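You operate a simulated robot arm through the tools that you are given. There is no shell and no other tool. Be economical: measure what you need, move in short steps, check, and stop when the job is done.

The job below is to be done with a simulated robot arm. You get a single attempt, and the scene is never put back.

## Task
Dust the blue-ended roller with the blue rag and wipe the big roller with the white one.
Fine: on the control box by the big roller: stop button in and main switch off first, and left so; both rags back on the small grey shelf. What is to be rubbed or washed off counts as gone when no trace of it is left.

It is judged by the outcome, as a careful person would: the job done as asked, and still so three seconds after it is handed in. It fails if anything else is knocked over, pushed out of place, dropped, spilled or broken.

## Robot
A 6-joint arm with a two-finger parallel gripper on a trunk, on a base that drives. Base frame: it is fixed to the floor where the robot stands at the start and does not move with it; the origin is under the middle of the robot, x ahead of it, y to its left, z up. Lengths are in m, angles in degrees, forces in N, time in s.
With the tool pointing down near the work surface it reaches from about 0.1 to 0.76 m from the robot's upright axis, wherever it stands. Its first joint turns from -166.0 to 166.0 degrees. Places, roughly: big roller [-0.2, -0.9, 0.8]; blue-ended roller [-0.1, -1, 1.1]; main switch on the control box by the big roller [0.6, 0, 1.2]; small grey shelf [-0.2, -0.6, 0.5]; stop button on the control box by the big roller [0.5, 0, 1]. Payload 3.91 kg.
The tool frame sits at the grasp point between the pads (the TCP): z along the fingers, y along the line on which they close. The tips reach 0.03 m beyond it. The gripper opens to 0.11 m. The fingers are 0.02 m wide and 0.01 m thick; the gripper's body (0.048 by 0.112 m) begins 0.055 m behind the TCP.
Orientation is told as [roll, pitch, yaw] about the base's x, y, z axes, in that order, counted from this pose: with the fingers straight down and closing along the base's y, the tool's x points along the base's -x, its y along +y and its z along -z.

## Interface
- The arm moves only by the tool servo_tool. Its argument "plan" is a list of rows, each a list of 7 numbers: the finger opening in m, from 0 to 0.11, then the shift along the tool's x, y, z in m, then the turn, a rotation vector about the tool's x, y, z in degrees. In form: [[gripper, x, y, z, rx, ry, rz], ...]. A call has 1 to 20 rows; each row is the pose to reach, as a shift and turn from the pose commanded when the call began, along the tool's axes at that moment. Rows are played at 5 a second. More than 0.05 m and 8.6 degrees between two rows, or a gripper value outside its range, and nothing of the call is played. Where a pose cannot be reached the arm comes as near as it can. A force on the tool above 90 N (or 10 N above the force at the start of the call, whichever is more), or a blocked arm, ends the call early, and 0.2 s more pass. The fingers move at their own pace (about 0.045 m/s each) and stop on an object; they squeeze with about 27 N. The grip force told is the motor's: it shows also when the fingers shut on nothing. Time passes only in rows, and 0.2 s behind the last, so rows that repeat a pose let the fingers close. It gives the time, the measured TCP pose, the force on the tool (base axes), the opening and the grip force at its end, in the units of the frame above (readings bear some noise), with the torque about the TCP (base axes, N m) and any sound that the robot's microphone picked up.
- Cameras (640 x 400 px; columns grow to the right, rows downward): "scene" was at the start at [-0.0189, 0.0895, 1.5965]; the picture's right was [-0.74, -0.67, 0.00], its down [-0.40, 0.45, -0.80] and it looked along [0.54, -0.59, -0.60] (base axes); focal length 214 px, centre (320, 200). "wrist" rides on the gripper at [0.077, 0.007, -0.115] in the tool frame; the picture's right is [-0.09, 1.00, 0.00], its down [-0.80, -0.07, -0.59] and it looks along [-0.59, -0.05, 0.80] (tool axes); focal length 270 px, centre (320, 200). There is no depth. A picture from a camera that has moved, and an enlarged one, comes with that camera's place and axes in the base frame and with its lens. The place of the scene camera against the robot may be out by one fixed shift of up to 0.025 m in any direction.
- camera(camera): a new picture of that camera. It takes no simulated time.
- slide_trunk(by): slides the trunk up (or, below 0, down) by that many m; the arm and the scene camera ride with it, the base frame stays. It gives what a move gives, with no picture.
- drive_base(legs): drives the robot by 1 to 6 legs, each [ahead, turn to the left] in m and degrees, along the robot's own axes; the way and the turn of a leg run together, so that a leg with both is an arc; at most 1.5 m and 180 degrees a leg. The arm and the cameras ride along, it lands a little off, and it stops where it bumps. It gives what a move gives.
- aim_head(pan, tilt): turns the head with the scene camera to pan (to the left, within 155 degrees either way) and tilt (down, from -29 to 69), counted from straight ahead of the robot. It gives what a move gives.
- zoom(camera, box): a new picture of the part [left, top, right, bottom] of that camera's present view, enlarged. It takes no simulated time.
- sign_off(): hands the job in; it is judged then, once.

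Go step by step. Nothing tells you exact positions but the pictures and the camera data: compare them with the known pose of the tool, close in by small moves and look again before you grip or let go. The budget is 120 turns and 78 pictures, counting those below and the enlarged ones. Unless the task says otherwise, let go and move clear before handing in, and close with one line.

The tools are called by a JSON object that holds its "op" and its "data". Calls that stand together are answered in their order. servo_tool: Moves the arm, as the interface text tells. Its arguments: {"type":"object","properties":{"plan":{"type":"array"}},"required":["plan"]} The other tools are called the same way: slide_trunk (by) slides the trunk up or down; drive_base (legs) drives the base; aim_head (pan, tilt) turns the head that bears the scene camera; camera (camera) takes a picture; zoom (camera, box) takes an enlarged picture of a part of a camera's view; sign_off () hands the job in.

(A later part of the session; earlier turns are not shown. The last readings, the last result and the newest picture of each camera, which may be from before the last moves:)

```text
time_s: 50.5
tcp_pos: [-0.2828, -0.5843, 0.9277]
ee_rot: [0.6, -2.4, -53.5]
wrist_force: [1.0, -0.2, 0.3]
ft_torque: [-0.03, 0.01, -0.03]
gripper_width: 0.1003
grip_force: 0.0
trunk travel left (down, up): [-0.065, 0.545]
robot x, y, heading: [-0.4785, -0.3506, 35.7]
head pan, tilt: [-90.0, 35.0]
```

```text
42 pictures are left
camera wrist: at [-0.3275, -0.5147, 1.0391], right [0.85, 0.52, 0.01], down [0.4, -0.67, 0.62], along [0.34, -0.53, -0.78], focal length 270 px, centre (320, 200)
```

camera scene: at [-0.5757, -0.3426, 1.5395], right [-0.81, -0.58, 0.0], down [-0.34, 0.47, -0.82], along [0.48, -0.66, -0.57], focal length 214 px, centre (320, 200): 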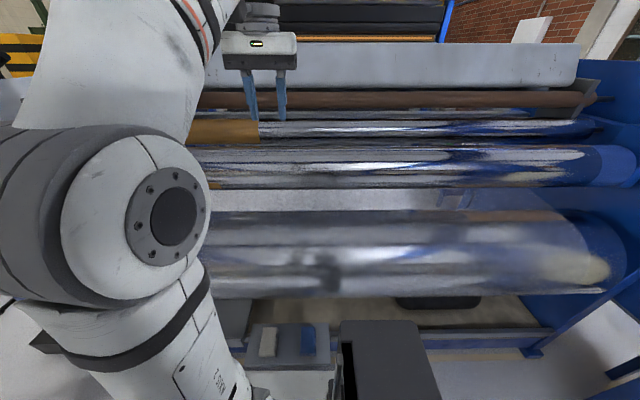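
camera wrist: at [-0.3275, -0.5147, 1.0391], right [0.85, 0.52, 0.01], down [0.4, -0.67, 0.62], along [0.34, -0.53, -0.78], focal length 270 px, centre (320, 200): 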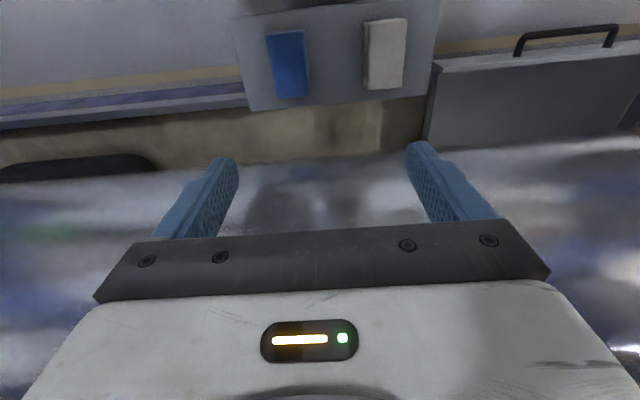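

White rag centre is about (-0.18,-0.534), top z≈0.534, roughly 7×10.5 cm. I'll move over it and descend partway to check.

{"op": "servo_tool", "data": {"plan": [[0.1, -0.005, 0.035, 0, 0, 0, 0], [0.1, -0.01, 0.075, 0, 0, 0, 0], [0.1, -0.02, 0.113, 0, 0, 0, 0], [0.1, -0.02, 0.113, 0.045, 0, 0, 0], [0.1, -0.02, 0.113, 0.09, 0, 0, 0], [0.1, -0.02, 0.113, 0.135, 0, 0, 0], [0.1, -0.02, 0.113, 0.18, 0, 0, 0], [0.1, -0.02, 0.113, 0.225, 0, 0, 0], [0.1, -0.02, 0.113, 0.27, 0, 0, 0], [0.1, -0.02, 0.113, 0.3, 0, 0, 0]]}}

{"op": "camera", "data": {"camera": "wrist"}}

```text
time_s: 52.7
tcp_pos: [-0.1729, -0.5424, 0.6303]
ee_rot: [0.6, -2.4, -53.4]
wrist_force: [-0.2, 0.4, -0.2]
ft_torque: [0.0, -0.02, -0.02]
gripper_width: 0.1002
grip_force: 0.0
trunk travel left (down, up): [-0.065, 0.545]
robot x, y, heading: [-0.4769, -0.3502, 35.9]
head pan, tilt: [-90.0, 35.0]
```

```text
41 pictures are left
camera wrist: at [-0.2169, -0.4732, 0.7418], right [0.85, 0.52, 0.01], down [0.4, -0.67, 0.63], along [0.34, -0.53, -0.78], focal length 270 px, centre (320, 200)
```

wrist: 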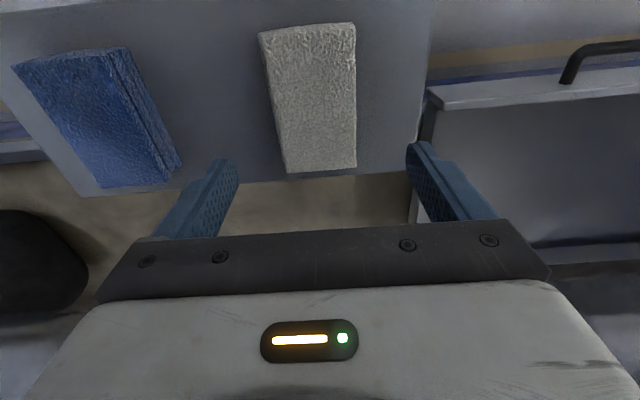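

I'm nearly aligned. I'll correct by 1 cm, descend so the tips reach about 2 cm below the rag top, and grip.

{"op": "servo_tool", "data": {"plan": [[0.1, 0.01, -0.003, 0.03, 0, 0, 0], [0.1, 0.01, -0.003, 0.06, 0, 0, 0], [0.1, 0.01, -0.003, 0.084, 0, 0, 0], [0.07, 0.01, -0.003, 0.084, 0, 0, 0], [0.03, 0.01, -0.003, 0.084, 0, 0, 0], [0.03, 0.01, -0.003, 0.084, 0, 0, 0], [0.03, 0.01, -0.003, 0.084, 0, 0, 0], [0.03, 0.01, -0.003, 0.05, 0, 0, 0], [0.03, 0.01, -0.003, 0.0, 0, 0, 0], [0.03, 0.01, -0.003, -0.05, 0, 0, 0]]}}

{"op": "camera", "data": {"camera": "wrist"}}

```text
time_s: 54.0
tcp_pos: [-0.1765, -0.5407, 0.551]
ee_rot: [0.5, -2.8, -53.4]
wrist_force: [-18.4, -8.3, 48.2]
ft_torque: [-0.82, 2.1, 0.09]
gripper_width: 0.0654
grip_force: 13.1
trunk travel left (down, up): [-0.065, 0.545]
robot x, y, heading: [-0.4767, -0.3477, 35.7]
head pan, tilt: [-90.0, 35.0]
stopped in row 6: the force on the tool passed its limit at 94 N (the readings are from after the stop); the commanded pose is now the measured one
```

```text
40 pictures are left
camera wrist: at [-0.222, -0.4702, 0.6615], right [0.85, 0.52, 0.01], down [0.4, -0.66, 0.63], along [0.34, -0.53, -0.77], focal length 270 px, centre (320, 200)
```

wrist: 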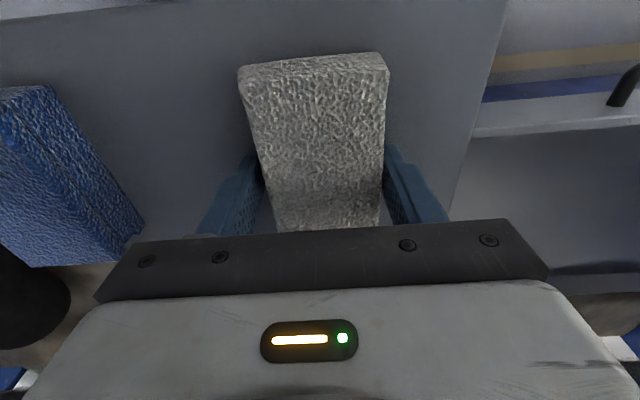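

The fingertips touched the shelf (top z≈0.52). I'll open, rise 1.2 cm, centre over the rag, and grip so its underside sticks out below the tips.

{"op": "servo_tool", "data": {"plan": [[0.1, 0, 0, -0.012, 0, 0, 0], [0.1, 0, 0, -0.012, 0, 0, 0], [0.1, 0.015, 0, -0.012, 0, 0, 0], [0.06, 0.015, 0, -0.012, 0, 0, 0], [0.04, 0.015, 0, -0.012, 0, 0, 0], [0.04, 0.015, 0, -0.012, 0, 0, 0], [0.04, 0.015, 0, -0.012, 0, 0, 0], [0.04, 0.015, 0, -0.05, 0, 0, 0], [0.04, 0.015, 0, -0.1, 0, 0, 0], [0.04, 0.015, 0, -0.15, 0, 0, 0], [0.04, 0.015, 0, -0.15, 0, 0, 0]]}}

{"op": "camera", "data": {"camera": "wrist"}}

```text
time_s: 56.4
tcp_pos: [-0.1855, -0.5217, 0.6991]
ee_rot: [0.5, -2.5, -53.4]
wrist_force: [0.5, 0.1, -0.3]
ft_torque: [0.02, 0.01, 0.01]
gripper_width: 0.064
grip_force: 27.1
trunk travel left (down, up): [-0.065, 0.545]
robot x, y, heading: [-0.4765, -0.3499, 35.6]
head pan, tilt: [-90.0, 35.0]
```

```text
39 pictures are left
camera wrist: at [-0.2307, -0.4518, 0.8109], right [0.85, 0.52, 0.01], down [0.4, -0.67, 0.63], along [0.34, -0.53, -0.78], focal length 270 px, centre (320, 200)
```

wrist: 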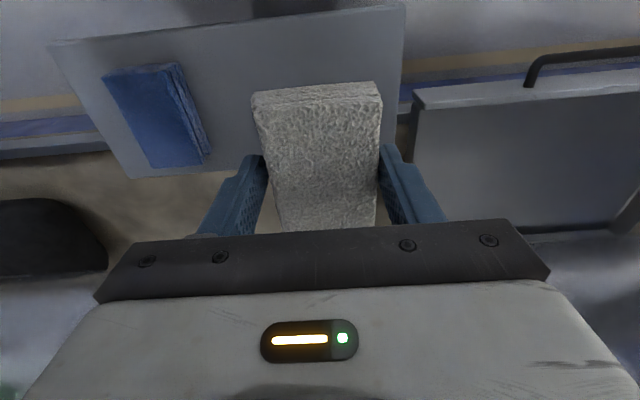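

White rag is in hand, with nothing else disturbed. I'll raise the trunk and tilt the tool 45° to face the big roller's front-top.

{"op": "slide_trunk", "data": {"by": 0.3}}

{"op": "servo_tool", "data": {"plan": [[0.04, -0.01, 0, 0, 0, -8, 0], [0.04, -0.02, 0, 0, 0, -16, 0], [0.04, -0.03, 0, 0, 0, -24, 0], [0.04, -0.045, 0, 0, 0, -32, 0], [0.04, -0.06, 0, 0, 0, -40, 0], [0.04, -0.07, 0, 0, 0, -43, 0], [0.04, -0.08, 0, 0, 0, -43, 0]]}}

{"op": "camera", "data": {"camera": "wrist"}}

```text
time_s: 59.4
tcp_pos: [-0.1867, -0.5208, 0.9987]
ee_rot: [0.5, -2.4, -53.4]
wrist_force: [1.1, -0.7, -0.6]
ft_torque: [0.0, 0.03, 0.01]
gripper_width: 0.0638
grip_force: 26.9
trunk travel left (down, up): [-0.365, 0.245]
robot x, y, heading: [-0.4757, -0.3483, 35.9]
head pan, tilt: [-90.0, 35.0]
```

```text
time_s: 61.0
tcp_pos: [-0.1366, -0.5847, 1.0015]
ee_rot: [0.6, -45.4, -53.9]
wrist_force: [-0.7, 0.3, -0.8]
ft_torque: [0.02, 0.05, 0.03]
gripper_width: 0.0642
grip_force: 26.8
trunk travel left (down, up): [-0.365, 0.245]
robot x, y, heading: [-0.478, -0.3497, 36.1]
head pan, tilt: [-90.0, 35.0]
```

```text
38 pictures are left
camera wrist: at [-0.2134, -0.4709, 1.0277], right [0.84, 0.54, 0.07], down [0.02, -0.16, 0.99], along [0.55, -0.82, -0.14], focal length 270 px, centre (320, 200)
```

wrist: 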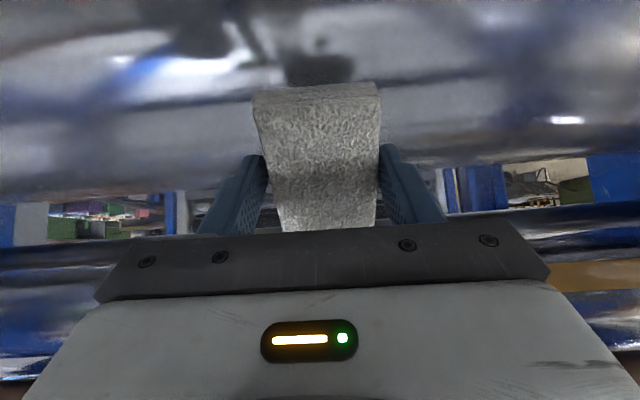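

The rag faces the roller, but my size estimates disagree by about 2 cm, so I'll close in and feel for contact.

{"op": "servo_tool", "data": {"plan": [[0.04, 0, 0, 0.03, 0, 0, 0], [0.04, 0, 0, 0.06, 0, 0, 0], [0.04, 0, 0, 0.068, 0, 0, 0], [0.04, 0, 0, 0.074, 0, 0, 0], [0.04, 0, 0, 0.078, 0, 0, 0]]}}

```text
time_s: 62.2
tcp_pos: [-0.1044, -0.6291, 0.9477]
ee_rot: [0.8, -45.6, -53.9]
wrist_force: [0.0, 0.7, -1.1]
ft_torque: [0.04, 0.01, 0.01]
gripper_width: 0.0637
grip_force: 27.3
trunk travel left (down, up): [-0.365, 0.245]
robot x, y, heading: [-0.4785, -0.3467, 35.7]
head pan, tilt: [-90.0, 35.0]
```

{"op": "servo_tool", "data": {"plan": [[0.04, 0, 0, 0.004, 0, 0, 0], [0.04, 0, 0, 0.008, 0, 0, 0], [0.04, 0, 0, 0.012, 0, 0, 0], [0.04, 0, 0, 0.016, 0, 0, 0]]}}

```text
time_s: 63.2
tcp_pos: [-0.0982, -0.6399, 0.9375]
ee_rot: [0.6, -45.5, -53.9]
wrist_force: [0.0, 0.6, -0.4]
ft_torque: [0.0, 0.04, -0.01]
gripper_width: 0.0639
grip_force: 26.9
trunk travel left (down, up): [-0.365, 0.245]
robot x, y, heading: [-0.4766, -0.3479, 35.7]
head pan, tilt: [-90.0, 35.0]
```

I feel no contact yet, so I'll carry on in fine steps.

{"op": "servo_tool", "data": {"plan": [[0.04, 0, 0, 0.004, 0, 0, 0], [0.04, 0, 0, 0.008, 0, 0, 0], [0.04, 0, 0, 0.012, 0, 0, 0], [0.04, 0, 0, 0.014, 0, 0, 0]]}}

```text
time_s: 64.2
tcp_pos: [-0.0937, -0.6446, 0.9284]
ee_rot: [0.9, -45.8, -53.9]
wrist_force: [-16.6, 20.8, 25.0]
ft_torque: [-0.03, 0.07, -0.1]
gripper_width: 0.0644
grip_force: 27.1
trunk travel left (down, up): [-0.365, 0.245]
robot x, y, heading: [-0.4813, -0.3504, 36.0]
head pan, tilt: [-90.0, 35.0]
```

Contact was at TCP depth 0.467, z 0.928, with the force normal at 45° as expected. I'll back off 1.5 mm and do a short test stroke along the roller.

{"op": "servo_tool", "data": {"plan": [[0.04, 0, 0, -0.0015, 0, 0, 0], [0.04, 0, -0.04, -0.0015, 0, 0, 0], [0.04, 0, -0.08, -0.0015, 0, 0, 0], [0.04, 0, -0.12, -0.0015, 0, 0, 0], [0.04, 0, -0.16, -0.0015, 0, 0, 0], [0.04, 0, -0.2, -0.0015, 0, 0, 0]]}}

{"op": "camera", "data": {"camera": "wrist"}}

```text
time_s: 65.6
tcp_pos: [-0.1426, -0.6763, 0.9249]
ee_rot: [0.2, -45.5, -54.0]
wrist_force: [-33.2, 20.2, 21.0]
ft_torque: [0.4, 0.44, 0.14]
gripper_width: 0.0641
grip_force: 26.9
out of reach, approached as far as the arm can: row 3, 4, 5, 6
trunk travel left (down, up): [-0.365, 0.245]
robot x, y, heading: [-0.4773, -0.3508, 35.6]
head pan, tilt: [-90.0, 35.0]
```

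```text
37 pictures are left
camera wrist: at [-0.2187, -0.5624, 0.95], right [0.84, 0.54, 0.07], down [0.02, -0.16, 0.99], along [0.54, -0.83, -0.14], focal length 270 px, centre (320, 200)
```

wrist: 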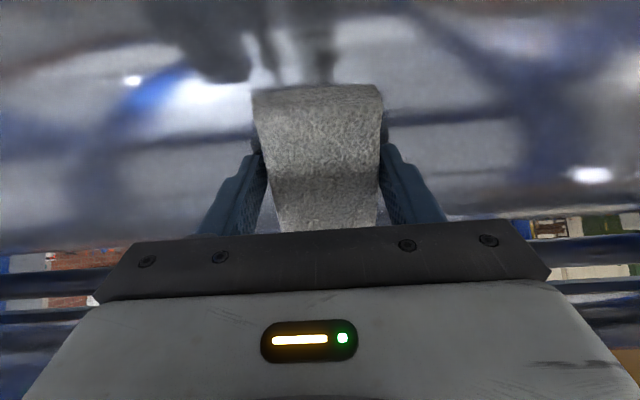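

It ran out of reach after 6 cm because the wrist is too close to the robot. I'll back off and see whether the stroke left a cleaner mark.

{"op": "servo_tool", "data": {"plan": [[0.04, 0, 0, -0.04, 0, 0, 0], [0.04, 0, 0.0, -0.08, 0, 0, 0], [0.04, 0, 0.0, -0.1, 0, 0, 0]]}}

{"op": "camera", "data": {"camera": "wrist"}}

{"op": "camera", "data": {"camera": "scene"}}

```text
time_s: 66.4
tcp_pos: [-0.1793, -0.6334, 0.9813]
ee_rot: [-11.2, -45.4, -39.4]
wrist_force: [0.1, 0.8, -0.9]
ft_torque: [-0.03, -0.03, -0.09]
gripper_width: 0.0642
grip_force: 26.5
out of reach, approached as far as the arm can: row 2, 3
trunk travel left (down, up): [-0.365, 0.245]
robot x, y, heading: [-0.4758, -0.351, 35.8]
head pan, tilt: [-90.0, 35.0]
```

```text
36 pictures are left
camera wrist: at [-0.2644, -0.5262, 1.0047], right [0.77, 0.63, -0.07], down [0.13, -0.05, 0.99], along [0.62, -0.78, -0.12], focal length 270 px, centre (320, 200)
```

wrist: 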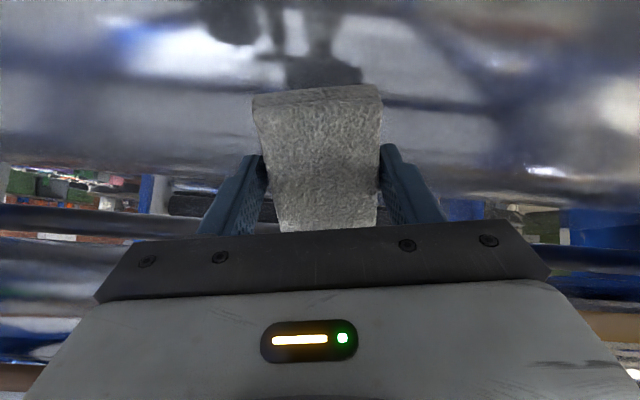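

```text
35 pictures are left
camera scene: at [-0.5758, -0.3424, 1.4395], right [-0.81, -0.58, 0.0], down [-0.34, 0.47, -0.82], along [0.48, -0.66, -0.57], focal length 214 px, centre (320, 200)
```

scene: 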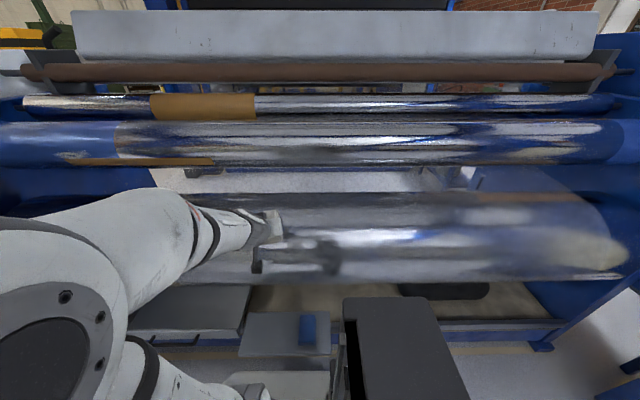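

{"op": "zoom", "data": {"camera": "scene", "box": [200, 170, 440, 300]}}

{"op": "zoom", "data": {"camera": "scene", "box": [0, 100, 330, 200]}}

```text
2.67 times, centred on (320, 235) of scene
camera zoom: at [-0.5758, -0.3424, 1.4395], right [-0.81, -0.58, 0.0], down [-0.34, 0.47, -0.82], along [0.48, -0.66, -0.57], focal length 572 px, centre (320, 107)
```

zoom: 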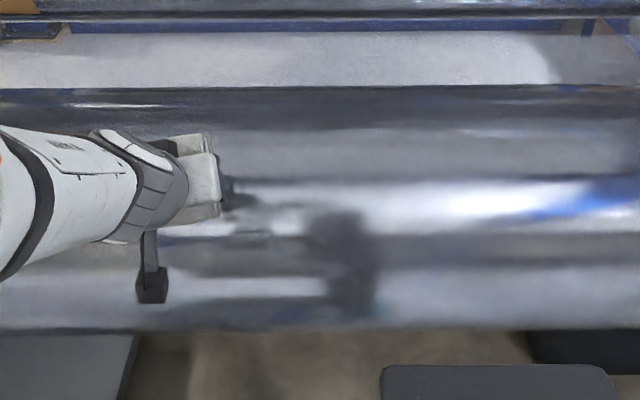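

```text
1.94 times, centred on (165, 150) of scene
camera zoom: at [-0.5758, -0.3424, 1.4395], right [-0.81, -0.58, 0.0], down [-0.34, 0.47, -0.82], along [0.48, -0.66, -0.57], focal length 416 px, centre (621, 297)
```

zoom: 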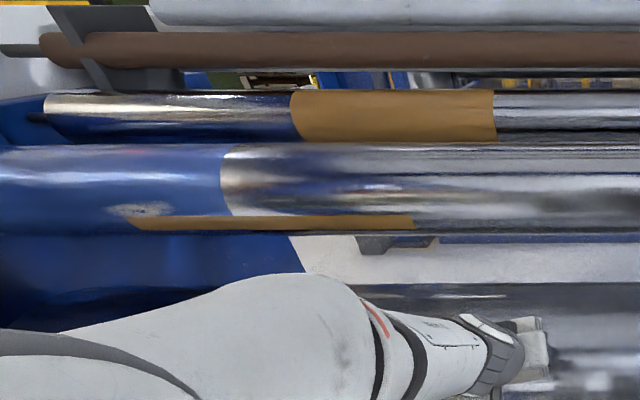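

I can't tell yet whether the stroke cleaned anything. I'll shift the hand sideways, to better reach as well, so the wiped patch is uncovered, and zoom in there.

{"op": "servo_tool", "data": {"plan": [[0.04, 0, 0.05, 0, 0, 0, 0], [0.04, 0, 0.1, 0, 0, 0, 0], [0.04, 0, 0.15, 0, 0, 0, 0], [0.04, 0, 0.2, 0, 0, 0, 0], [0.04, 0, 0.25, 0, 0, 0, 0], [0.04, 0, 0.3, 0, 0, 0, 0], [0.04, 0, 0.3, 0, 0, 0, 0]]}}

{"op": "zoom", "data": {"camera": "wrist", "box": [0, 20, 320, 220]}}

```text
time_s: 68.0
tcp_pos: [0.0577, -0.4517, 0.9817]
ee_rot: [0.8, -45.5, -53.8]
wrist_force: [0.2, -0.1, 0.2]
ft_torque: [-0.04, 0.01, 0.03]
gripper_width: 0.0637
grip_force: 27.0
trunk travel left (down, up): [-0.365, 0.245]
robot x, y, heading: [-0.4805, -0.3489, 35.7]
head pan, tilt: [-90.0, 35.0]
```

```text
2.00 times, centred on (160, 120) of wrist
camera zoom: at [-0.018, -0.338, 1.0077], right [0.84, 0.54, 0.07], down [0.02, -0.16, 0.99], along [0.55, -0.82, -0.14], focal length 541 px, centre (640, 360)
```

zoom: 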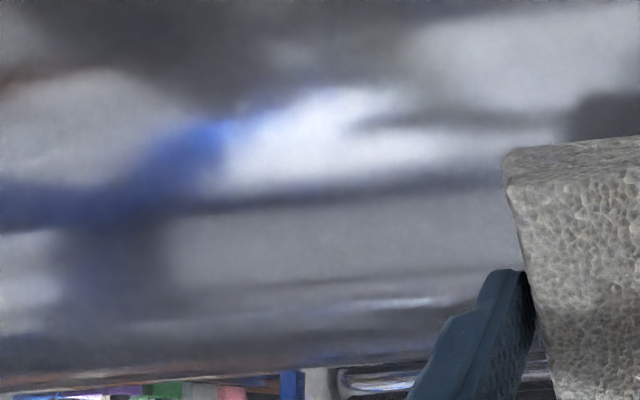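

There's no visible change, so I'll check the film edge near s≈0, where clean and dull areas can be compared side by side.

{"op": "servo_tool", "data": {"plan": [[0.04, 0, 0.05, -0.01, 0, 0, 0], [0.04, 0, 0.1, -0.02, 0, 0, 0], [0.04, 0, 0.15, -0.03, 0, 0, 0], [0.04, 0, 0.2, -0.03, 0, 0, 0]]}}

{"op": "camera", "data": {"camera": "wrist"}}

```text
refused: row 1 steps farther than a row can; nothing moved
```

```text
31 pictures are left
camera wrist: at [-0.018, -0.338, 1.0077], right [0.84, 0.54, 0.07], down [0.02, -0.16, 0.99], along [0.55, -0.82, -0.14], focal length 270 px, centre (320, 200)
```

wrist: 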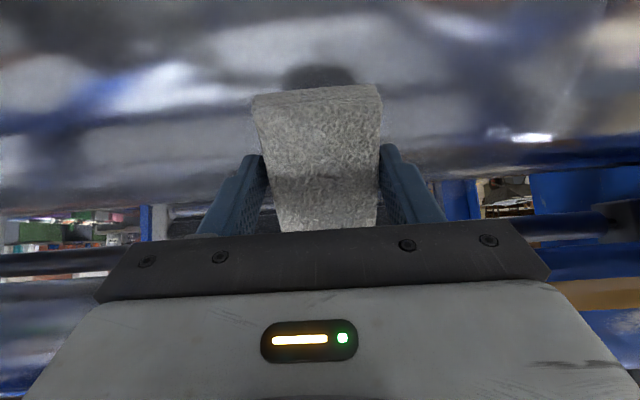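

{"op": "servo_tool", "data": {"plan": [[0.04, 0, 0.04, -0.01, 0, 0, 0], [0.04, 0, 0.08, -0.02, 0, 0, 0], [0.04, 0, 0.12, -0.03, 0, 0, 0], [0.04, 0, 0.16, -0.03, 0, 0, 0], [0.04, 0, 0.2, -0.03, 0, 0, 0]]}}

{"op": "zoom", "data": {"camera": "wrist", "box": [300, 0, 640, 212]}}

```text
time_s: 69.2
tcp_pos: [0.2097, -0.3117, 1.0066]
ee_rot: [0.6, -45.4, -53.9]
wrist_force: [-0.4, -0.3, -0.7]
ft_torque: [-0.01, 0.01, 0.0]
gripper_width: 0.0639
grip_force: 27.1
trunk travel left (down, up): [-0.365, 0.245]
robot x, y, heading: [-0.4797, -0.3504, 36.1]
head pan, tilt: [-90.0, 35.0]
```

```text
1.88 times, centred on (470, 106) of wrist
camera zoom: at [0.1329, -0.1979, 1.032], right [0.84, 0.54, 0.07], down [0.02, -0.16, 0.99], along [0.55, -0.82, -0.14], focal length 509 px, centre (38, 377)
```

zoom: 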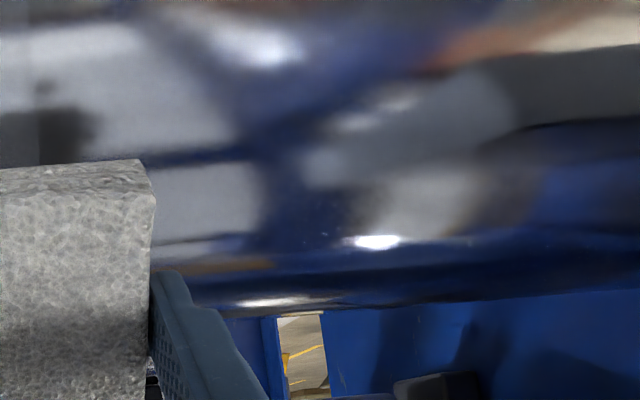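

This end shows the clean steel: satin and dark blue, with no milky veil. So the veil is a real film starting at s≈0.02. I'll wipe a stroke right at that edge and compare.

{"op": "servo_tool", "data": {"plan": [[0.04, -0.004, -0.04, 0.02, 0, 0, 0], [0.04, -0.008, -0.08, 0.04, 0, 0, 0], [0.04, -0.008, -0.12, 0.07, 0, 0, 0], [0.04, -0.008, -0.12, 0.1, 0, 0, 0], [0.04, -0.008, -0.12, 0.11, 0, 0, 0], [0.04, -0.008, -0.12, 0.116, 0, 0, 0]]}}

```text
time_s: 70.6
tcp_pos: [0.1644, -0.4577, 0.932]
ee_rot: [1.0, -45.8, -54.1]
wrist_force: [-15.0, 15.8, 20.3]
ft_torque: [0.14, 0.81, -0.52]
gripper_width: 0.064
grip_force: 26.3
trunk travel left (down, up): [-0.365, 0.245]
robot x, y, heading: [-0.4763, -0.3464, 36.1]
head pan, tilt: [-90.0, 35.0]
```

{"op": "servo_tool", "data": {"plan": [[0.04, 0, 0.03, 0, 0, 0, 0], [0.04, 0, 0.06, 0, 0, 0, 0], [0.04, 0, 0.09, 0, 0, 0, 0], [0.04, 0, 0.12, 0, 0, 0, 0], [0.04, 0, 0.15, 0, 0, 0, 0], [0.04, 0, 0.18, 0, 0, 0, 0], [0.04, 0, 0.18, -0.03, 0, 0, 0], [0.04, 0, 0.18, -0.07, 0, 0, 0]]}}

{"op": "zoom", "data": {"camera": "wrist", "box": [0, 0, 340, 212]}}

```text
time_s: 72.4
tcp_pos: [0.2806, -0.3129, 0.9799]
ee_rot: [0.7, -45.5, -53.9]
wrist_force: [0.0, 1.0, -0.1]
ft_torque: [0.03, -0.04, 0.01]
gripper_width: 0.0637
grip_force: 26.9
trunk travel left (down, up): [-0.365, 0.245]
robot x, y, heading: [-0.4759, -0.3514, 35.9]
head pan, tilt: [-90.0, 35.0]
```

```text
1.88 times, centred on (170, 106) of wrist
camera zoom: at [0.2041, -0.1987, 1.0054], right [0.84, 0.54, 0.07], down [0.02, -0.16, 0.99], along [0.55, -0.82, -0.14], focal length 509 px, centre (602, 377)
```

zoom: 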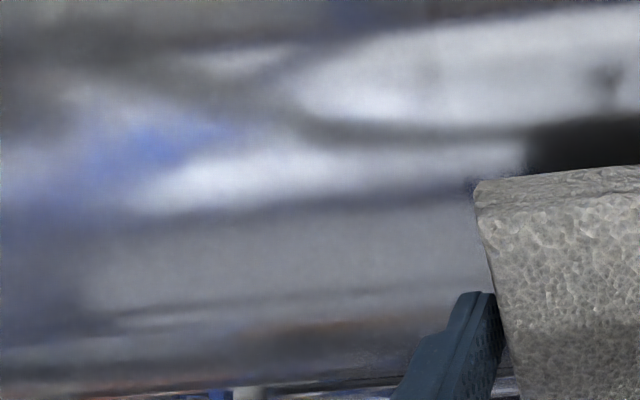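

The result is still ambiguous because the rag hides the edge. I'll pull the arm in, then shift the base 0.3 m forward and about 8 cm away from the machine, which also gives better reach.

{"op": "servo_tool", "data": {"plan": [[0.04, 0, -0.04, -0.02, 0, 0, 0], [0.04, 0, -0.08, -0.04, 0, 0, 0], [0.04, 0, -0.12, -0.06, 0, 0, 0], [0.04, 0, -0.16, -0.06, 0, 0, 0], [0.04, 0, -0.2, -0.06, 0, 0, 0], [0.04, 0, -0.24, -0.06, 0, 0, 0]]}}

{"op": "drive_base", "data": {"legs": [[0.16, 30], [0.16, -30]]}}

{"op": "aim_head", "data": {"pan": -75, "tilt": 35}}

{"op": "camera", "data": {"camera": "scene"}}

```text
time_s: 73.8
tcp_pos: [0.0599, -0.4216, 1.0162]
ee_rot: [0.7, -45.5, -53.9]
wrist_force: [-0.4, -0.3, -0.8]
ft_torque: [0.04, 0.0, 0.05]
gripper_width: 0.0639
grip_force: 26.8
trunk travel left (down, up): [-0.365, 0.245]
robot x, y, heading: [-0.4802, -0.3497, 35.8]
head pan, tilt: [-90.0, 35.0]
```

```text
time_s: 77.2
tcp_pos: [0.262, -0.1758, 1.0156]
ee_rot: [0.7, -45.6, -54.1]
wrist_force: [0.3, 0.5, 0.1]
ft_torque: [0.03, -0.03, -0.01]
gripper_width: 0.064
grip_force: 26.8
trunk travel left (down, up): [-0.365, 0.245]
robot x, y, heading: [-0.2828, -0.0918, 35.9]
head pan, tilt: [-90.0, 35.0]
```

```text
time_s: 78.0
tcp_pos: [0.2628, -0.1758, 1.0164]
ee_rot: [0.6, -45.5, -54.2]
wrist_force: [-0.2, 0.2, -0.4]
ft_torque: [0.0, 0.0, 0.02]
gripper_width: 0.0641
grip_force: 27.0
trunk travel left (down, up): [-0.365, 0.245]
robot x, y, heading: [-0.2828, -0.0938, 36.0]
head pan, tilt: [-75.0, 35.0]
```

```text
28 pictures are left
camera scene: at [-0.364, -0.0708, 1.4396], right [-0.63, -0.77, 0.0], down [-0.44, 0.36, -0.82], along [0.63, -0.52, -0.57], focal length 214 px, centre (320, 200)
```

scene: 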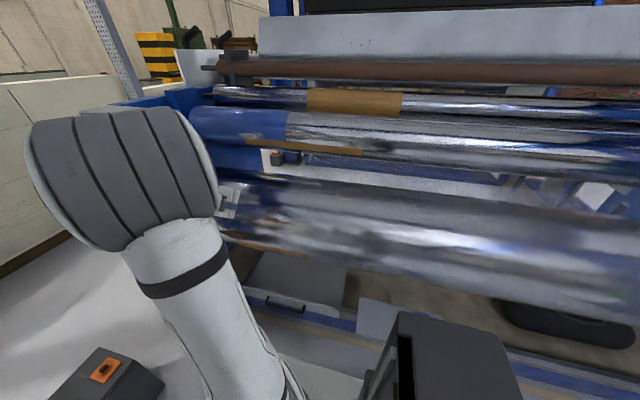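

{"op": "zoom", "data": {"camera": "scene", "box": [215, 160, 455, 290]}}

{"op": "zoom", "data": {"camera": "scene", "box": [190, 90, 350, 170]}}

```text
2.67 times, centred on (335, 225) of scene
camera zoom: at [-0.364, -0.0708, 1.4396], right [-0.63, -0.77, 0.0], down [-0.44, 0.36, -0.82], along [0.63, -0.52, -0.57], focal length 572 px, centre (280, 133)
```

zoom: 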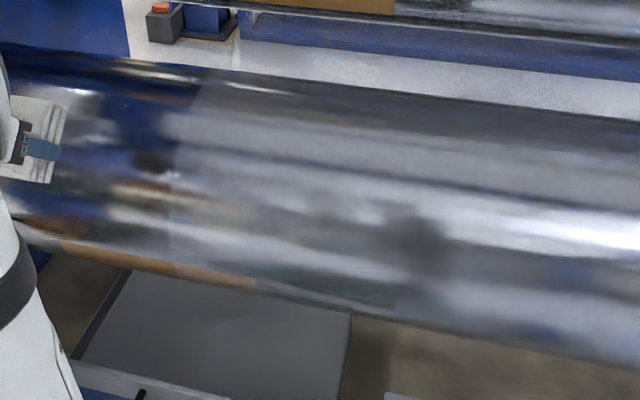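

```text
4.00 times, centred on (270, 130) of scene
camera zoom: at [-0.364, -0.0708, 1.4396], right [-0.63, -0.77, 0.0], down [-0.44, 0.36, -0.82], along [0.63, -0.52, -0.57], focal length 858 px, centre (520, 480)
```

zoom: 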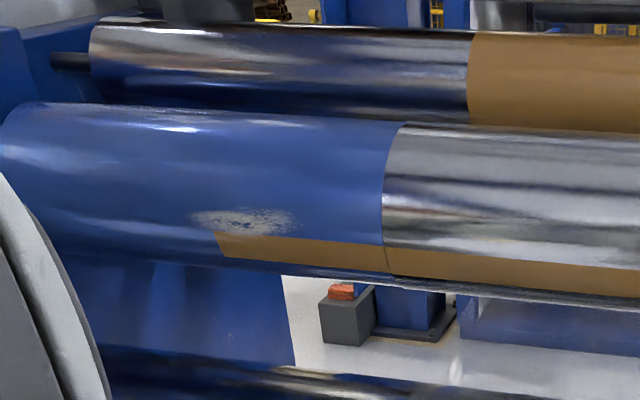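

I've found the dust: a whitish patch on the front of the blue end at s≈-0.15. The veil on the big roller may just be its normal surface, so its dirt could be a local patch too. I'll look at the near end from the wrist.

{"op": "camera", "data": {"camera": "wrist"}}

```text
25 pictures are left
camera wrist: at [0.1866, -0.0618, 1.0416], right [0.84, 0.54, 0.07], down [0.02, -0.16, 0.99], along [0.55, -0.83, -0.14], focal length 270 px, centre (320, 200)
```

wrist: 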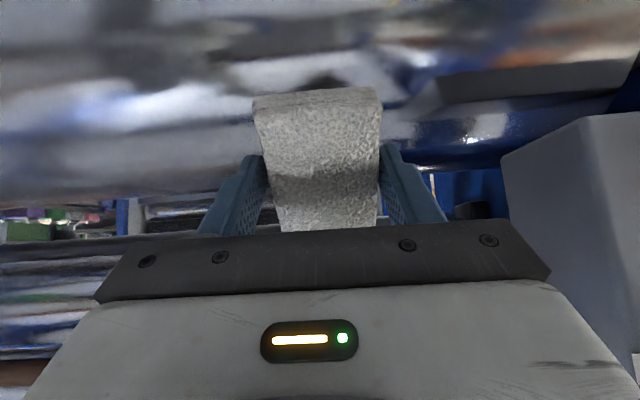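

I need a decisive test. The film edge shows most clearly near the top of the roller in the scene view, so I'll rub there at about 20° from the top across s≈0–0.1, and look again.

{"op": "servo_tool", "data": {"plan": [[0.04, -0.02, -0.035, -0.01, 0, 4, 0], [0.04, -0.04, -0.07, 0, 0, 8, 0], [0.04, -0.07, -0.105, 0.02, 0, 12, 0], [0.04, -0.1, -0.13, 0.05, 0, 16, 0], [0.04, -0.13, -0.15, 0.08, 0, 20, 0], [0.04, -0.155, -0.17, 0.11, 0, 24, 0], [0.04, -0.17, -0.18, 0.14, 0, 25.5, 0], [0.04, -0.179, -0.18, 0.159, 0, 25.5, 0]]}}

{"op": "servo_tool", "data": {"plan": [[0.04, 0, 0, 0.02, 0, 0, 0], [0.04, 0, 0, 0.04, 0, 0, 0], [0.04, 0, 0, 0.046, 0, 0, 0], [0.04, 0, 0, 0.05, 0, 0, 0]]}}

```text
refused: row 3 steps farther than a row can; nothing moved
```

```text
time_s: 79.0
tcp_pos: [0.2849, -0.2027, 0.9813]
ee_rot: [0.6, -45.6, -54.0]
wrist_force: [0.9, 0.0, 0.0]
ft_torque: [0.0, 0.03, 0.01]
gripper_width: 0.0639
grip_force: 27.2
trunk travel left (down, up): [-0.365, 0.245]
robot x, y, heading: [-0.284, -0.0918, 35.8]
head pan, tilt: [-75.0, 35.0]
```

{"op": "servo_tool", "data": {"plan": [[0.04, -0.02, -0.02, 0.012, 0, 2.8, 0], [0.04, -0.04, -0.04, 0.024, 0, 5.6, 0], [0.04, -0.06, -0.06, 0.036, 0, 8.4, 0], [0.04, -0.08, -0.08, 0.048, 0, 11.2, 0], [0.04, -0.1, -0.1, 0.06, 0, 14, 0], [0.04, -0.12, -0.12, 0.073, 0, 17, 0], [0.04, -0.14, -0.14, 0.085, 0, 20, 0], [0.04, -0.16, -0.16, 0.097, 0, 23, 0], [0.04, -0.179, -0.18, 0.109, 0, 25.5, 0]]}}

```text
time_s: 81.0
tcp_pos: [0.2593, -0.4738, 1.031]
ee_rot: [0.4, -19.9, -53.7]
wrist_force: [-0.2, 0.1, -0.8]
ft_torque: [-0.02, -0.02, 0.0]
gripper_width: 0.0639
grip_force: 26.9
trunk travel left (down, up): [-0.365, 0.245]
robot x, y, heading: [-0.2839, -0.0968, 36.0]
head pan, tilt: [-75.0, 35.0]
```

{"op": "servo_tool", "data": {"plan": [[0.04, 0, 0, 0.025, 0, 0, 0], [0.04, 0, 0, 0.04, 0, 0, 0], [0.04, 0, 0, 0.046, 0, 0, 0], [0.04, 0, 0, 0.05, 0, 0, 0]]}}

```text
time_s: 82.0
tcp_pos: [0.2695, -0.4896, 0.984]
ee_rot: [0.5, -20.0, -53.8]
wrist_force: [0.9, -0.2, -0.5]
ft_torque: [0.0, 0.02, 0.02]
gripper_width: 0.0639
grip_force: 27.1
trunk travel left (down, up): [-0.365, 0.245]
robot x, y, heading: [-0.2839, -0.0931, 35.8]
head pan, tilt: [-75.0, 35.0]
```

{"op": "servo_tool", "data": {"plan": [[0.04, 0, 0, 0.004, 0, 0, 0], [0.04, 0, 0, 0.008, 0, 0, 0], [0.04, 0, 0, 0.011, 0, 0, 0], [0.04, 0, 0, 0.014, 0, 0, 0]]}}

```text
time_s: 83.0
tcp_pos: [0.2719, -0.4895, 0.9771]
ee_rot: [0.6, -20.6, -53.8]
wrist_force: [-5.3, 10.8, 35.7]
ft_torque: [-0.21, 0.21, -0.13]
gripper_width: 0.0641
grip_force: 26.9
trunk travel left (down, up): [-0.365, 0.245]
robot x, y, heading: [-0.2862, -0.0923, 35.7]
head pan, tilt: [-75.0, 35.0]
```

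Contact at 20° with about 38 N. I'll rub back and forth several times over s≈0–0.1, then lift off.

{"op": "servo_tool", "data": {"plan": [[0.04, 0, 0.03, 0.012, 0, 0, 0], [0.04, 0, 0.06, 0.012, 0, 0, 0], [0.04, 0, 0.09, 0.012, 0, 0, 0], [0.04, 0, 0.06, 0.012, 0, 0, 0], [0.04, 0, 0.03, 0.012, 0, 0, 0], [0.04, 0, 0, 0.012, 0, 0, 0], [0.04, 0, 0.03, 0.012, 0, 0, 0], [0.04, 0, 0.06, 0.012, 0, 0, 0], [0.04, 0, 0.09, 0.012, 0, 0, 0], [0.04, 0, 0.06, 0.012, 0, 0, 0], [0.04, 0, 0.03, 0.012, 0, 0, 0], [0.04, 0, 0, 0.012, 0, 0, 0], [0.04, 0, 0.03, 0.012, 0, 0, 0], [0.04, 0, 0.06, 0.012, 0, 0, 0], [0.04, 0, 0.09, 0.012, 0, 0, 0], [0.04, 0, 0.09, -0.02, 0, 0, 0], [0.04, 0, 0.09, -0.06, 0, 0, 0], [0.04, 0.03, 0.12, -0.08, 0, 0, 0], [0.04, 0.06, 0.15, -0.08, 0, 0, 0]]}}

{"op": "zoom", "data": {"camera": "scene", "box": [215, 160, 455, 290]}}

```text
time_s: 84.2
tcp_pos: [0.3044, -0.4693, 0.9701]
ee_rot: [1.2, -20.9, -53.6]
wrist_force: [-16.5, 19.6, 21.3]
ft_torque: [-0.06, 0.95, -1.06]
gripper_width: 0.0642
grip_force: 26.4
trunk travel left (down, up): [-0.365, 0.245]
robot x, y, heading: [-0.2821, -0.0959, 35.8]
head pan, tilt: [-75.0, 35.0]
stopped in row 6: the force on the tool passed its limit at 103 N (the readings are from after the stop); the commanded pose is now the measured one
```

```text
2.67 times, centred on (335, 225) of scene
camera zoom: at [-0.3665, -0.0654, 1.4386], right [-0.63, -0.78, 0.0], down [-0.44, 0.36, -0.82], along [0.64, -0.52, -0.57], focal length 572 px, centre (280, 133)
```

zoom: 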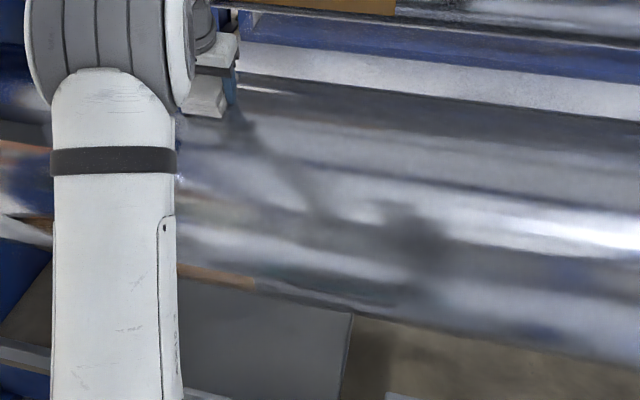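

I pressed too hard because of my own offset. I'll continue the rub at the present depth, then lift and clear the view.

{"op": "servo_tool", "data": {"plan": [[0.04, 0, -0.03, 0, 0, 0, 0], [0.04, 0, -0.06, 0, 0, 0, 0], [0.04, 0, -0.03, 0, 0, 0, 0], [0.04, 0, 0, 0, 0, 0, 0], [0.04, 0, 0.03, 0, 0, 0, 0], [0.04, 0, 0, 0, 0, 0, 0], [0.04, 0, -0.03, 0, 0, 0, 0], [0.04, 0, -0.06, 0, 0, 0, 0], [0.04, 0, -0.03, 0, 0, 0, 0], [0.04, 0, 0, 0, 0, 0, 0], [0.04, 0, 0, -0.03, 0, 0, 0], [0.04, 0, 0, -0.07, 0, 0, 0], [0.04, 0.03, 0.03, -0.07, 0, 0, 0], [0.04, 0.06, 0.06, -0.07, 0, 0, 0], [0.04, 0.09, 0.09, -0.07, 0, 0, 0], [0.04, 0.12, 0.12, -0.07, 0, 0, 0], [0.04, 0.15, 0.15, -0.07, 0, 0, 0], [0.04, 0.18, 0.17, -0.07, 0, 0, 0]]}}

{"op": "zoom", "data": {"camera": "scene", "box": [215, 160, 455, 290]}}

```text
time_s: 88.0
tcp_pos: [0.3252, -0.2134, 0.9709]
ee_rot: [1.2, -20.6, -53.7]
wrist_force: [-0.2, -0.6, -0.8]
ft_torque: [0.03, 0.01, -0.01]
gripper_width: 0.0641
grip_force: 27.1
trunk travel left (down, up): [-0.365, 0.245]
robot x, y, heading: [-0.2822, -0.0933, 35.9]
head pan, tilt: [-75.0, 35.0]
```

```text
2.67 times, centred on (335, 225) of scene
camera zoom: at [-0.3634, -0.0702, 1.4396], right [-0.63, -0.78, 0.0], down [-0.44, 0.36, -0.82], along [0.63, -0.52, -0.57], focal length 572 px, centre (280, 133)
```

zoom: 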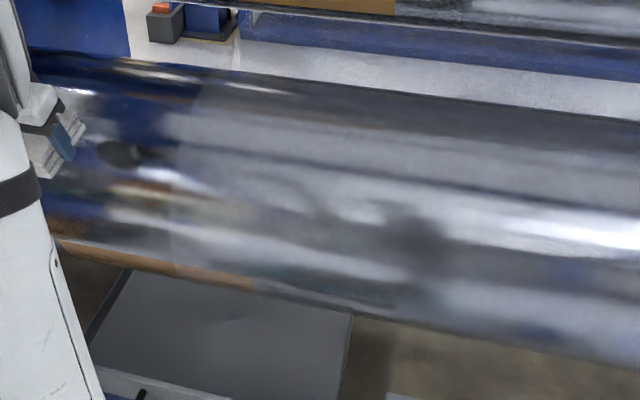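

Rubbing left the veil unchanged, so it's the roller's normal surface. The real dirt must be a local patch, perhaps low on the front. I'll retract, level the tool and lower it to look at the roller's front and underside.

{"op": "servo_tool", "data": {"plan": [[0.04, 0.014, -0.015, -0.011, 0, -7, 0], [0.04, 0.028, -0.03, -0.022, 0, -14, 0], [0.04, 0.042, -0.045, -0.033, 0, -21, 0], [0.04, 0.056, -0.06, -0.044, 0, -28, 0], [0.04, 0.07, -0.075, -0.055, 0, -35, 0], [0.04, 0.084, -0.09, -0.066, 0, -42, 0], [0.04, 0.098, -0.105, -0.077, 0, -49, 0], [0.04, 0.112, -0.12, -0.088, 0, -56, 0], [0.04, 0.123, -0.135, -0.1, 0, -63, 0], [0.04, 0.123, -0.15, -0.1, 0, -70, 0]]}}

{"op": "slide_trunk", "data": {"by": -0.28}}

{"op": "camera", "data": {"camera": "wrist"}}

```text
time_s: 90.2
tcp_pos: [0.1652, -0.1777, 1.0344]
ee_rot: [121.5, -88.6, -174.8]
wrist_force: [0.4, -0.2, -0.8]
ft_torque: [0.05, 0.03, -0.01]
gripper_width: 0.0646
grip_force: 27.3
out of reach, approached as far as the arm can: row 8, 9, 10
trunk travel left (down, up): [-0.365, 0.245]
robot x, y, heading: [-0.2796, -0.0916, 36.1]
head pan, tilt: [-75.0, 35.0]
```

```text
time_s: 93.0
tcp_pos: [0.1651, -0.1782, 0.7556]
ee_rot: [117.6, -88.7, -170.8]
wrist_force: [-0.5, -0.1, 0.0]
ft_torque: [0.01, 0.02, 0.03]
gripper_width: 0.0644
grip_force: 26.9
trunk travel left (down, up): [-0.085, 0.525]
robot x, y, heading: [-0.2825, -0.0855, 36.0]
head pan, tilt: [-75.0, 35.0]
```

```text
22 pictures are left
camera wrist: at [0.103, -0.0812, 0.6768], right [0.8, 0.6, 0.11], down [-0.43, 0.43, 0.79], along [0.43, -0.68, 0.6], focal length 270 px, centre (320, 200)
```

wrist: 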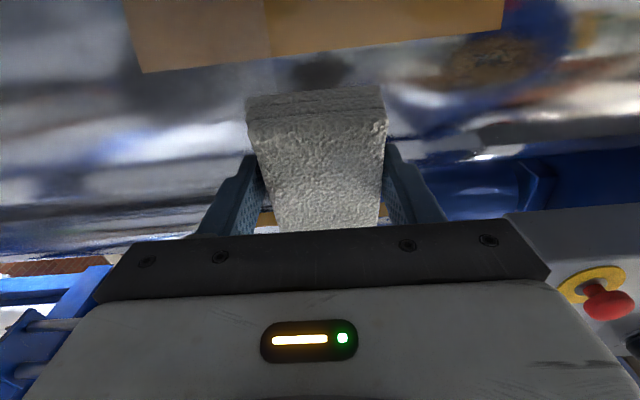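

Found it: a brown speckled stain on the big roller's front at s≈-0.17…-0.275, z≈0.725–0.79, which faces straight out at about 90°. I'll move the white rag level in front of it.

{"op": "servo_tool", "data": {"plan": [[0.04, -0.004, 0.04, 0, 0, 0, 0], [0.04, -0.008, 0.08, 0, 0, 0, 0], [0.04, -0.012, 0.12, 0, 0, 0, 0], [0.04, -0.016, 0.16, 0, 0, 0, 0], [0.04, -0.016, 0.2, 0, 0, 0, 0], [0.04, -0.016, 0.232, 0, 0, 0, 0], [0.04, -0.016, 0.232, 0.04, 0, 0, 0], [0.04, -0.016, 0.232, 0.08, 0, 0, 0], [0.04, -0.016, 0.232, 0.12, 0, 0, 0]]}}

{"op": "camera", "data": {"camera": "wrist"}}

```text
time_s: 95.0
tcp_pos: [0.421, -0.1333, 0.7792]
ee_rot: [117.7, -88.8, -170.8]
wrist_force: [-0.6, -0.1, -0.1]
ft_torque: [0.01, 0.01, -0.03]
gripper_width: 0.064
grip_force: 27.4
trunk travel left (down, up): [-0.085, 0.525]
robot x, y, heading: [-0.2847, -0.0892, 35.6]
head pan, tilt: [-75.0, 35.0]
```

```text
21 pictures are left
camera wrist: at [0.3596, -0.0369, 0.7004], right [0.8, 0.6, 0.11], down [-0.43, 0.43, 0.79], along [0.43, -0.68, 0.6], focal length 270 px, centre (320, 200)
```

wrist: 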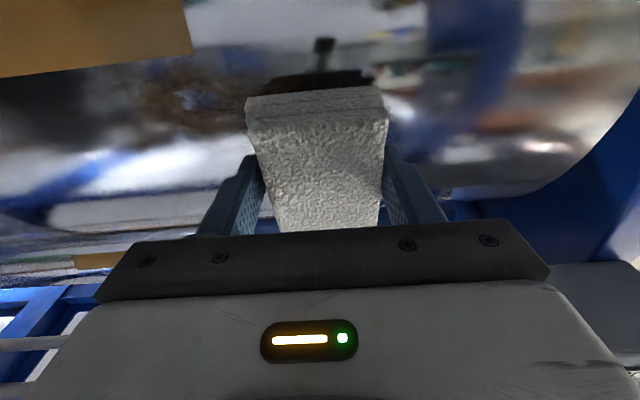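

The stain is visible just left of the rag, centred at about s -0.2, z 0.755. I'll lower 2 cm and press until contact.

{"op": "servo_tool", "data": {"plan": [[0.04, 0.024, 0, 0.015, 0, 0, 0], [0.04, 0.024, 0, 0.03, 0, 0, 0], [0.04, 0.024, 0, 0.038, 0, 0, 0], [0.04, 0.024, 0, 0.044, 0, 0, 0], [0.04, 0.024, 0, 0.048, 0, 0, 0], [0.04, 0.024, 0, 0.052, 0, 0, 0]]}}

```text
time_s: 95.8
tcp_pos: [0.4395, -0.1548, 0.7541]
ee_rot: [117.2, -88.8, -170.1]
wrist_force: [-38.8, 27.4, 7.2]
ft_torque: [-0.44, 0.18, -1.71]
gripper_width: 0.0643
grip_force: 26.6
trunk travel left (down, up): [-0.085, 0.525]
robot x, y, heading: [-0.2827, -0.0952, 35.6]
head pan, tilt: [-75.0, 35.0]
stopped in row 3: the force on the tool passed its limit at 107 N (the readings are from after the stop); the commanded pose is now the measured one
```

Contact is firm; TCP depth 0.384 is a bit early, so I'll ease off 4 mm and wipe back and forth at three heights over the stain.

{"op": "servo_tool", "data": {"plan": [[0.04, 0, 0, -0.004, 0, 0, 0], [0.04, 0, -0.04, -0.004, 0, 0, 0], [0.04, 0, -0.08, -0.004, 0, 0, 0], [0.04, 0, -0.12, -0.004, 0, 0, 0], [0.04, 0, -0.16, -0.004, 0, 0, 0], [0.04, 0.02, -0.16, -0.004, 0, 0, 0], [0.04, 0.02, -0.12, -0.004, 0, 0, 0], [0.04, 0.02, -0.08, -0.004, 0, 0, 0], [0.04, 0.02, -0.04, -0.004, 0, 0, 0], [0.04, 0.02, 0, -0.004, 0, 0, 0], [0.04, 0, 0, -0.004, 0, 0, 0], [0.04, -0.02, 0, -0.004, 0, 0, 0], [0.04, -0.02, -0.04, -0.004, 0, 0, 0], [0.04, -0.02, -0.08, -0.004, 0, 0, 0], [0.04, -0.02, -0.12, -0.004, 0, 0, 0], [0.04, -0.02, -0.16, -0.004, 0, 0, 0], [0.04, 0, -0.16, -0.004, 0, 0, 0]]}}

```text
time_s: 99.4
tcp_pos: [0.3109, -0.25, 0.748]
ee_rot: [103.8, -88.9, -157.0]
wrist_force: [-0.3, 0.4, -0.6]
ft_torque: [0.05, -0.01, 0.03]
gripper_width: 0.064
grip_force: 26.8
trunk travel left (down, up): [-0.085, 0.525]
robot x, y, heading: [-0.286, -0.0964, 35.8]
head pan, tilt: [-75.0, 35.0]
```

There's no contact here, so the earlier touch was probably the end frame at s<-0.29. I'll advance now to find the roller itself.

{"op": "servo_tool", "data": {"plan": [[0.04, -0.006, 0, 0.006, 0, 0, 0], [0.04, -0.006, 0, 0.012, 0, 0, 0], [0.04, -0.006, 0, 0.016, 0, 0, 0], [0.04, -0.006, 0, 0.019, 0, 0, 0]]}}

```text
time_s: 100.0
tcp_pos: [0.3123, -0.2493, 0.7486]
ee_rot: [55.0, -89.1, -108.0]
wrist_force: [-26.2, 32.0, 3.2]
ft_torque: [-0.5, -0.35, -1.53]
gripper_width: 0.0644
grip_force: 27.7
trunk travel left (down, up): [-0.085, 0.525]
robot x, y, heading: [-0.2817, -0.0911, 35.6]
head pan, tilt: [-75.0, 35.0]
stopped in row 2: the force on the tool passed its limit at 107 N (the readings are from after the stop); the commanded pose is now the measured one
```

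The roller contact really is at depth 0.385, and it's stiff. The rag sits about 1° off in yaw, so I'll correct that and stroke at this depth with moderate force.

{"op": "servo_tool", "data": {"plan": [[0.04, 0, 0, -0.001, 1, 0, 0], [0.04, 0, 0.03, -0.001, 1, 0, 0], [0.04, 0, 0.06, -0.001, 1, 0, 0], [0.04, 0, 0.09, -0.001, 1, 0, 0], [0.04, 0, 0.12, -0.001, 1, 0, 0]]}}

```text
time_s: 100.5
tcp_pos: [0.3193, -0.2427, 0.7481]
ee_rot: [58.5, -89.0, -113.7]
wrist_force: [-41.6, 16.5, 14.7]
ft_torque: [-0.19, -1.01, 0.79]
gripper_width: 0.0642
grip_force: 26.8
trunk travel left (down, up): [-0.085, 0.525]
robot x, y, heading: [-0.2847, -0.0961, 35.8]
head pan, tilt: [-75.0, 35.0]
stopped in row 2: the force on the tool passed its limit at 112 N (the readings are from after the stop); the commanded pose is now the measured one
```

{"op": "servo_tool", "data": {"plan": [[0.04, 0, 0, -0.003, -0.4, 0, 0], [0.04, 0, 0.02, -0.003, -0.4, 0, 0], [0.04, 0, 0.04, -0.003, -0.4, 0, 0], [0.04, 0, 0.06, -0.003, -0.4, 0, 0]]}}

```text
time_s: 101.5
tcp_pos: [0.3575, -0.2136, 0.7462]
ee_rot: [37.4, -88.8, -92.9]
wrist_force: [-39.9, 16.2, 10.8]
ft_torque: [-0.26, -1.0, 0.68]
gripper_width: 0.0641
grip_force: 27.0
trunk travel left (down, up): [-0.085, 0.525]
robot x, y, heading: [-0.2853, -0.0925, 35.8]
head pan, tilt: [-75.0, 35.0]
stopped in row 4: the force on the tool passed its limit at 102 N (the readings are from after the stop); the commanded pose is now the measured one
```

{"op": "servo_tool", "data": {"plan": [[0.04, 0, 0, -0.003, 0, 0, 0], [0.04, 0, 0.025, -0.0033, 0, 0, 0], [0.04, 0, 0.05, -0.0036, 0, 0, 0], [0.04, 0, 0.075, -0.004, 0, 0, 0], [0.04, 0, 0.1, -0.0044, 0, 0, 0]]}}

```text
time_s: 102.7
tcp_pos: [0.435, -0.156, 0.7443]
ee_rot: [26.3, -88.7, -81.9]
wrist_force: [-63.5, 11.6, -1.9]
ft_torque: [-0.19, -0.6, 0.46]
gripper_width: 0.0637
grip_force: 27.3
trunk travel left (down, up): [-0.085, 0.525]
robot x, y, heading: [-0.2821, -0.0946, 35.7]
head pan, tilt: [-75.0, 35.0]
```

That was a good stroke with firm contact from s=-0.10 to -0.26. I'll lift and look at the stain.

{"op": "servo_tool", "data": {"plan": [[0.04, 0, 0, -0.04, 0, 0, 0], [0.04, 0, -0.04, -0.06, 0, 0, 0], [0.04, 0, -0.08, -0.06, 0, 0, 0], [0.04, 0, -0.12, -0.06, 0, 0, 0], [0.04, 0, -0.16, -0.06, 0, 0, 0]]}}

{"op": "zoom", "data": {"camera": "wrist", "box": [300, 0, 640, 212]}}

```text
time_s: 103.9
tcp_pos: [0.2741, -0.1979, 0.742]
ee_rot: [20.2, -88.7, -75.6]
wrist_force: [-0.1, 0.3, -0.3]
ft_torque: [0.0, 0.04, -0.04]
gripper_width: 0.0641
grip_force: 26.9
trunk travel left (down, up): [-0.085, 0.525]
robot x, y, heading: [-0.2832, -0.0937, 35.9]
head pan, tilt: [-75.0, 35.0]
```

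```text
1.88 times, centred on (470, 106) of wrist
camera zoom: at [0.2125, -0.0968, 0.6682], right [0.82, 0.56, 0.1], down [-0.39, 0.43, 0.81], along [0.42, -0.7, 0.57], focal length 509 px, centre (38, 377)
```

zoom: 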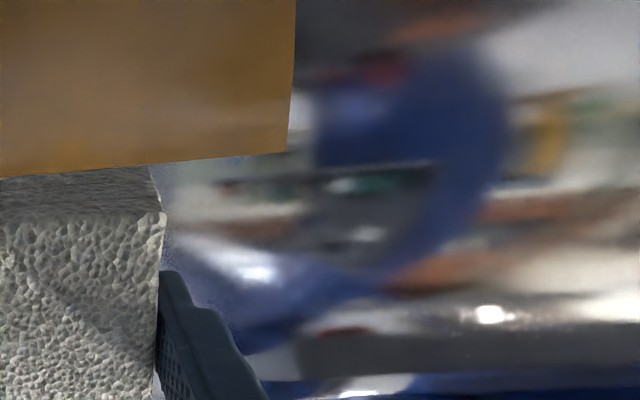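

Most of the stain seems gone. I'll shift a bit further aside for an unobstructed close look.

{"op": "servo_tool", "data": {"plan": [[0.04, 0, -0.04, 0, 0, 0, 0], [0.04, 0, -0.08, 0, 0, 0, 0], [0.04, 0, -0.1, 0, 0, 0, 0]]}}

{"op": "zoom", "data": {"camera": "wrist", "box": [370, 20, 610, 170]}}

```text
time_s: 104.7
tcp_pos: [0.1893, -0.2508, 0.7421]
ee_rot: [22.3, -88.7, -77.8]
wrist_force: [0.8, 0.8, -0.6]
ft_torque: [-0.01, -0.01, 0.0]
gripper_width: 0.0641
grip_force: 27.2
trunk travel left (down, up): [-0.085, 0.525]
robot x, y, heading: [-0.2828, -0.0911, 36.1]
head pan, tilt: [-75.0, 35.0]
```

```text
2.67 times, centred on (490, 95) of wrist
camera zoom: at [0.1292, -0.1504, 0.668], right [0.82, 0.56, 0.1], down [-0.39, 0.43, 0.81], along [0.42, -0.7, 0.57], focal length 721 px, centre (-133, 480)
```

zoom: 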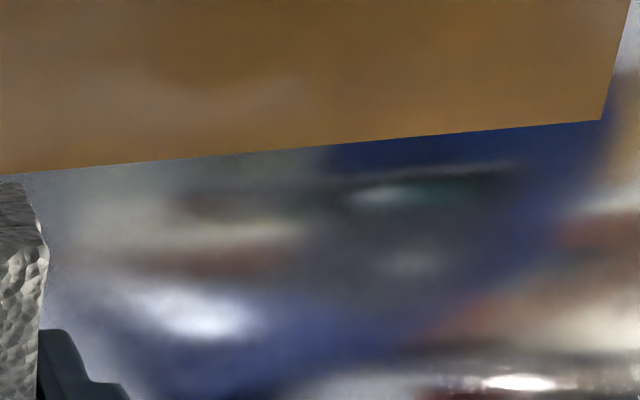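

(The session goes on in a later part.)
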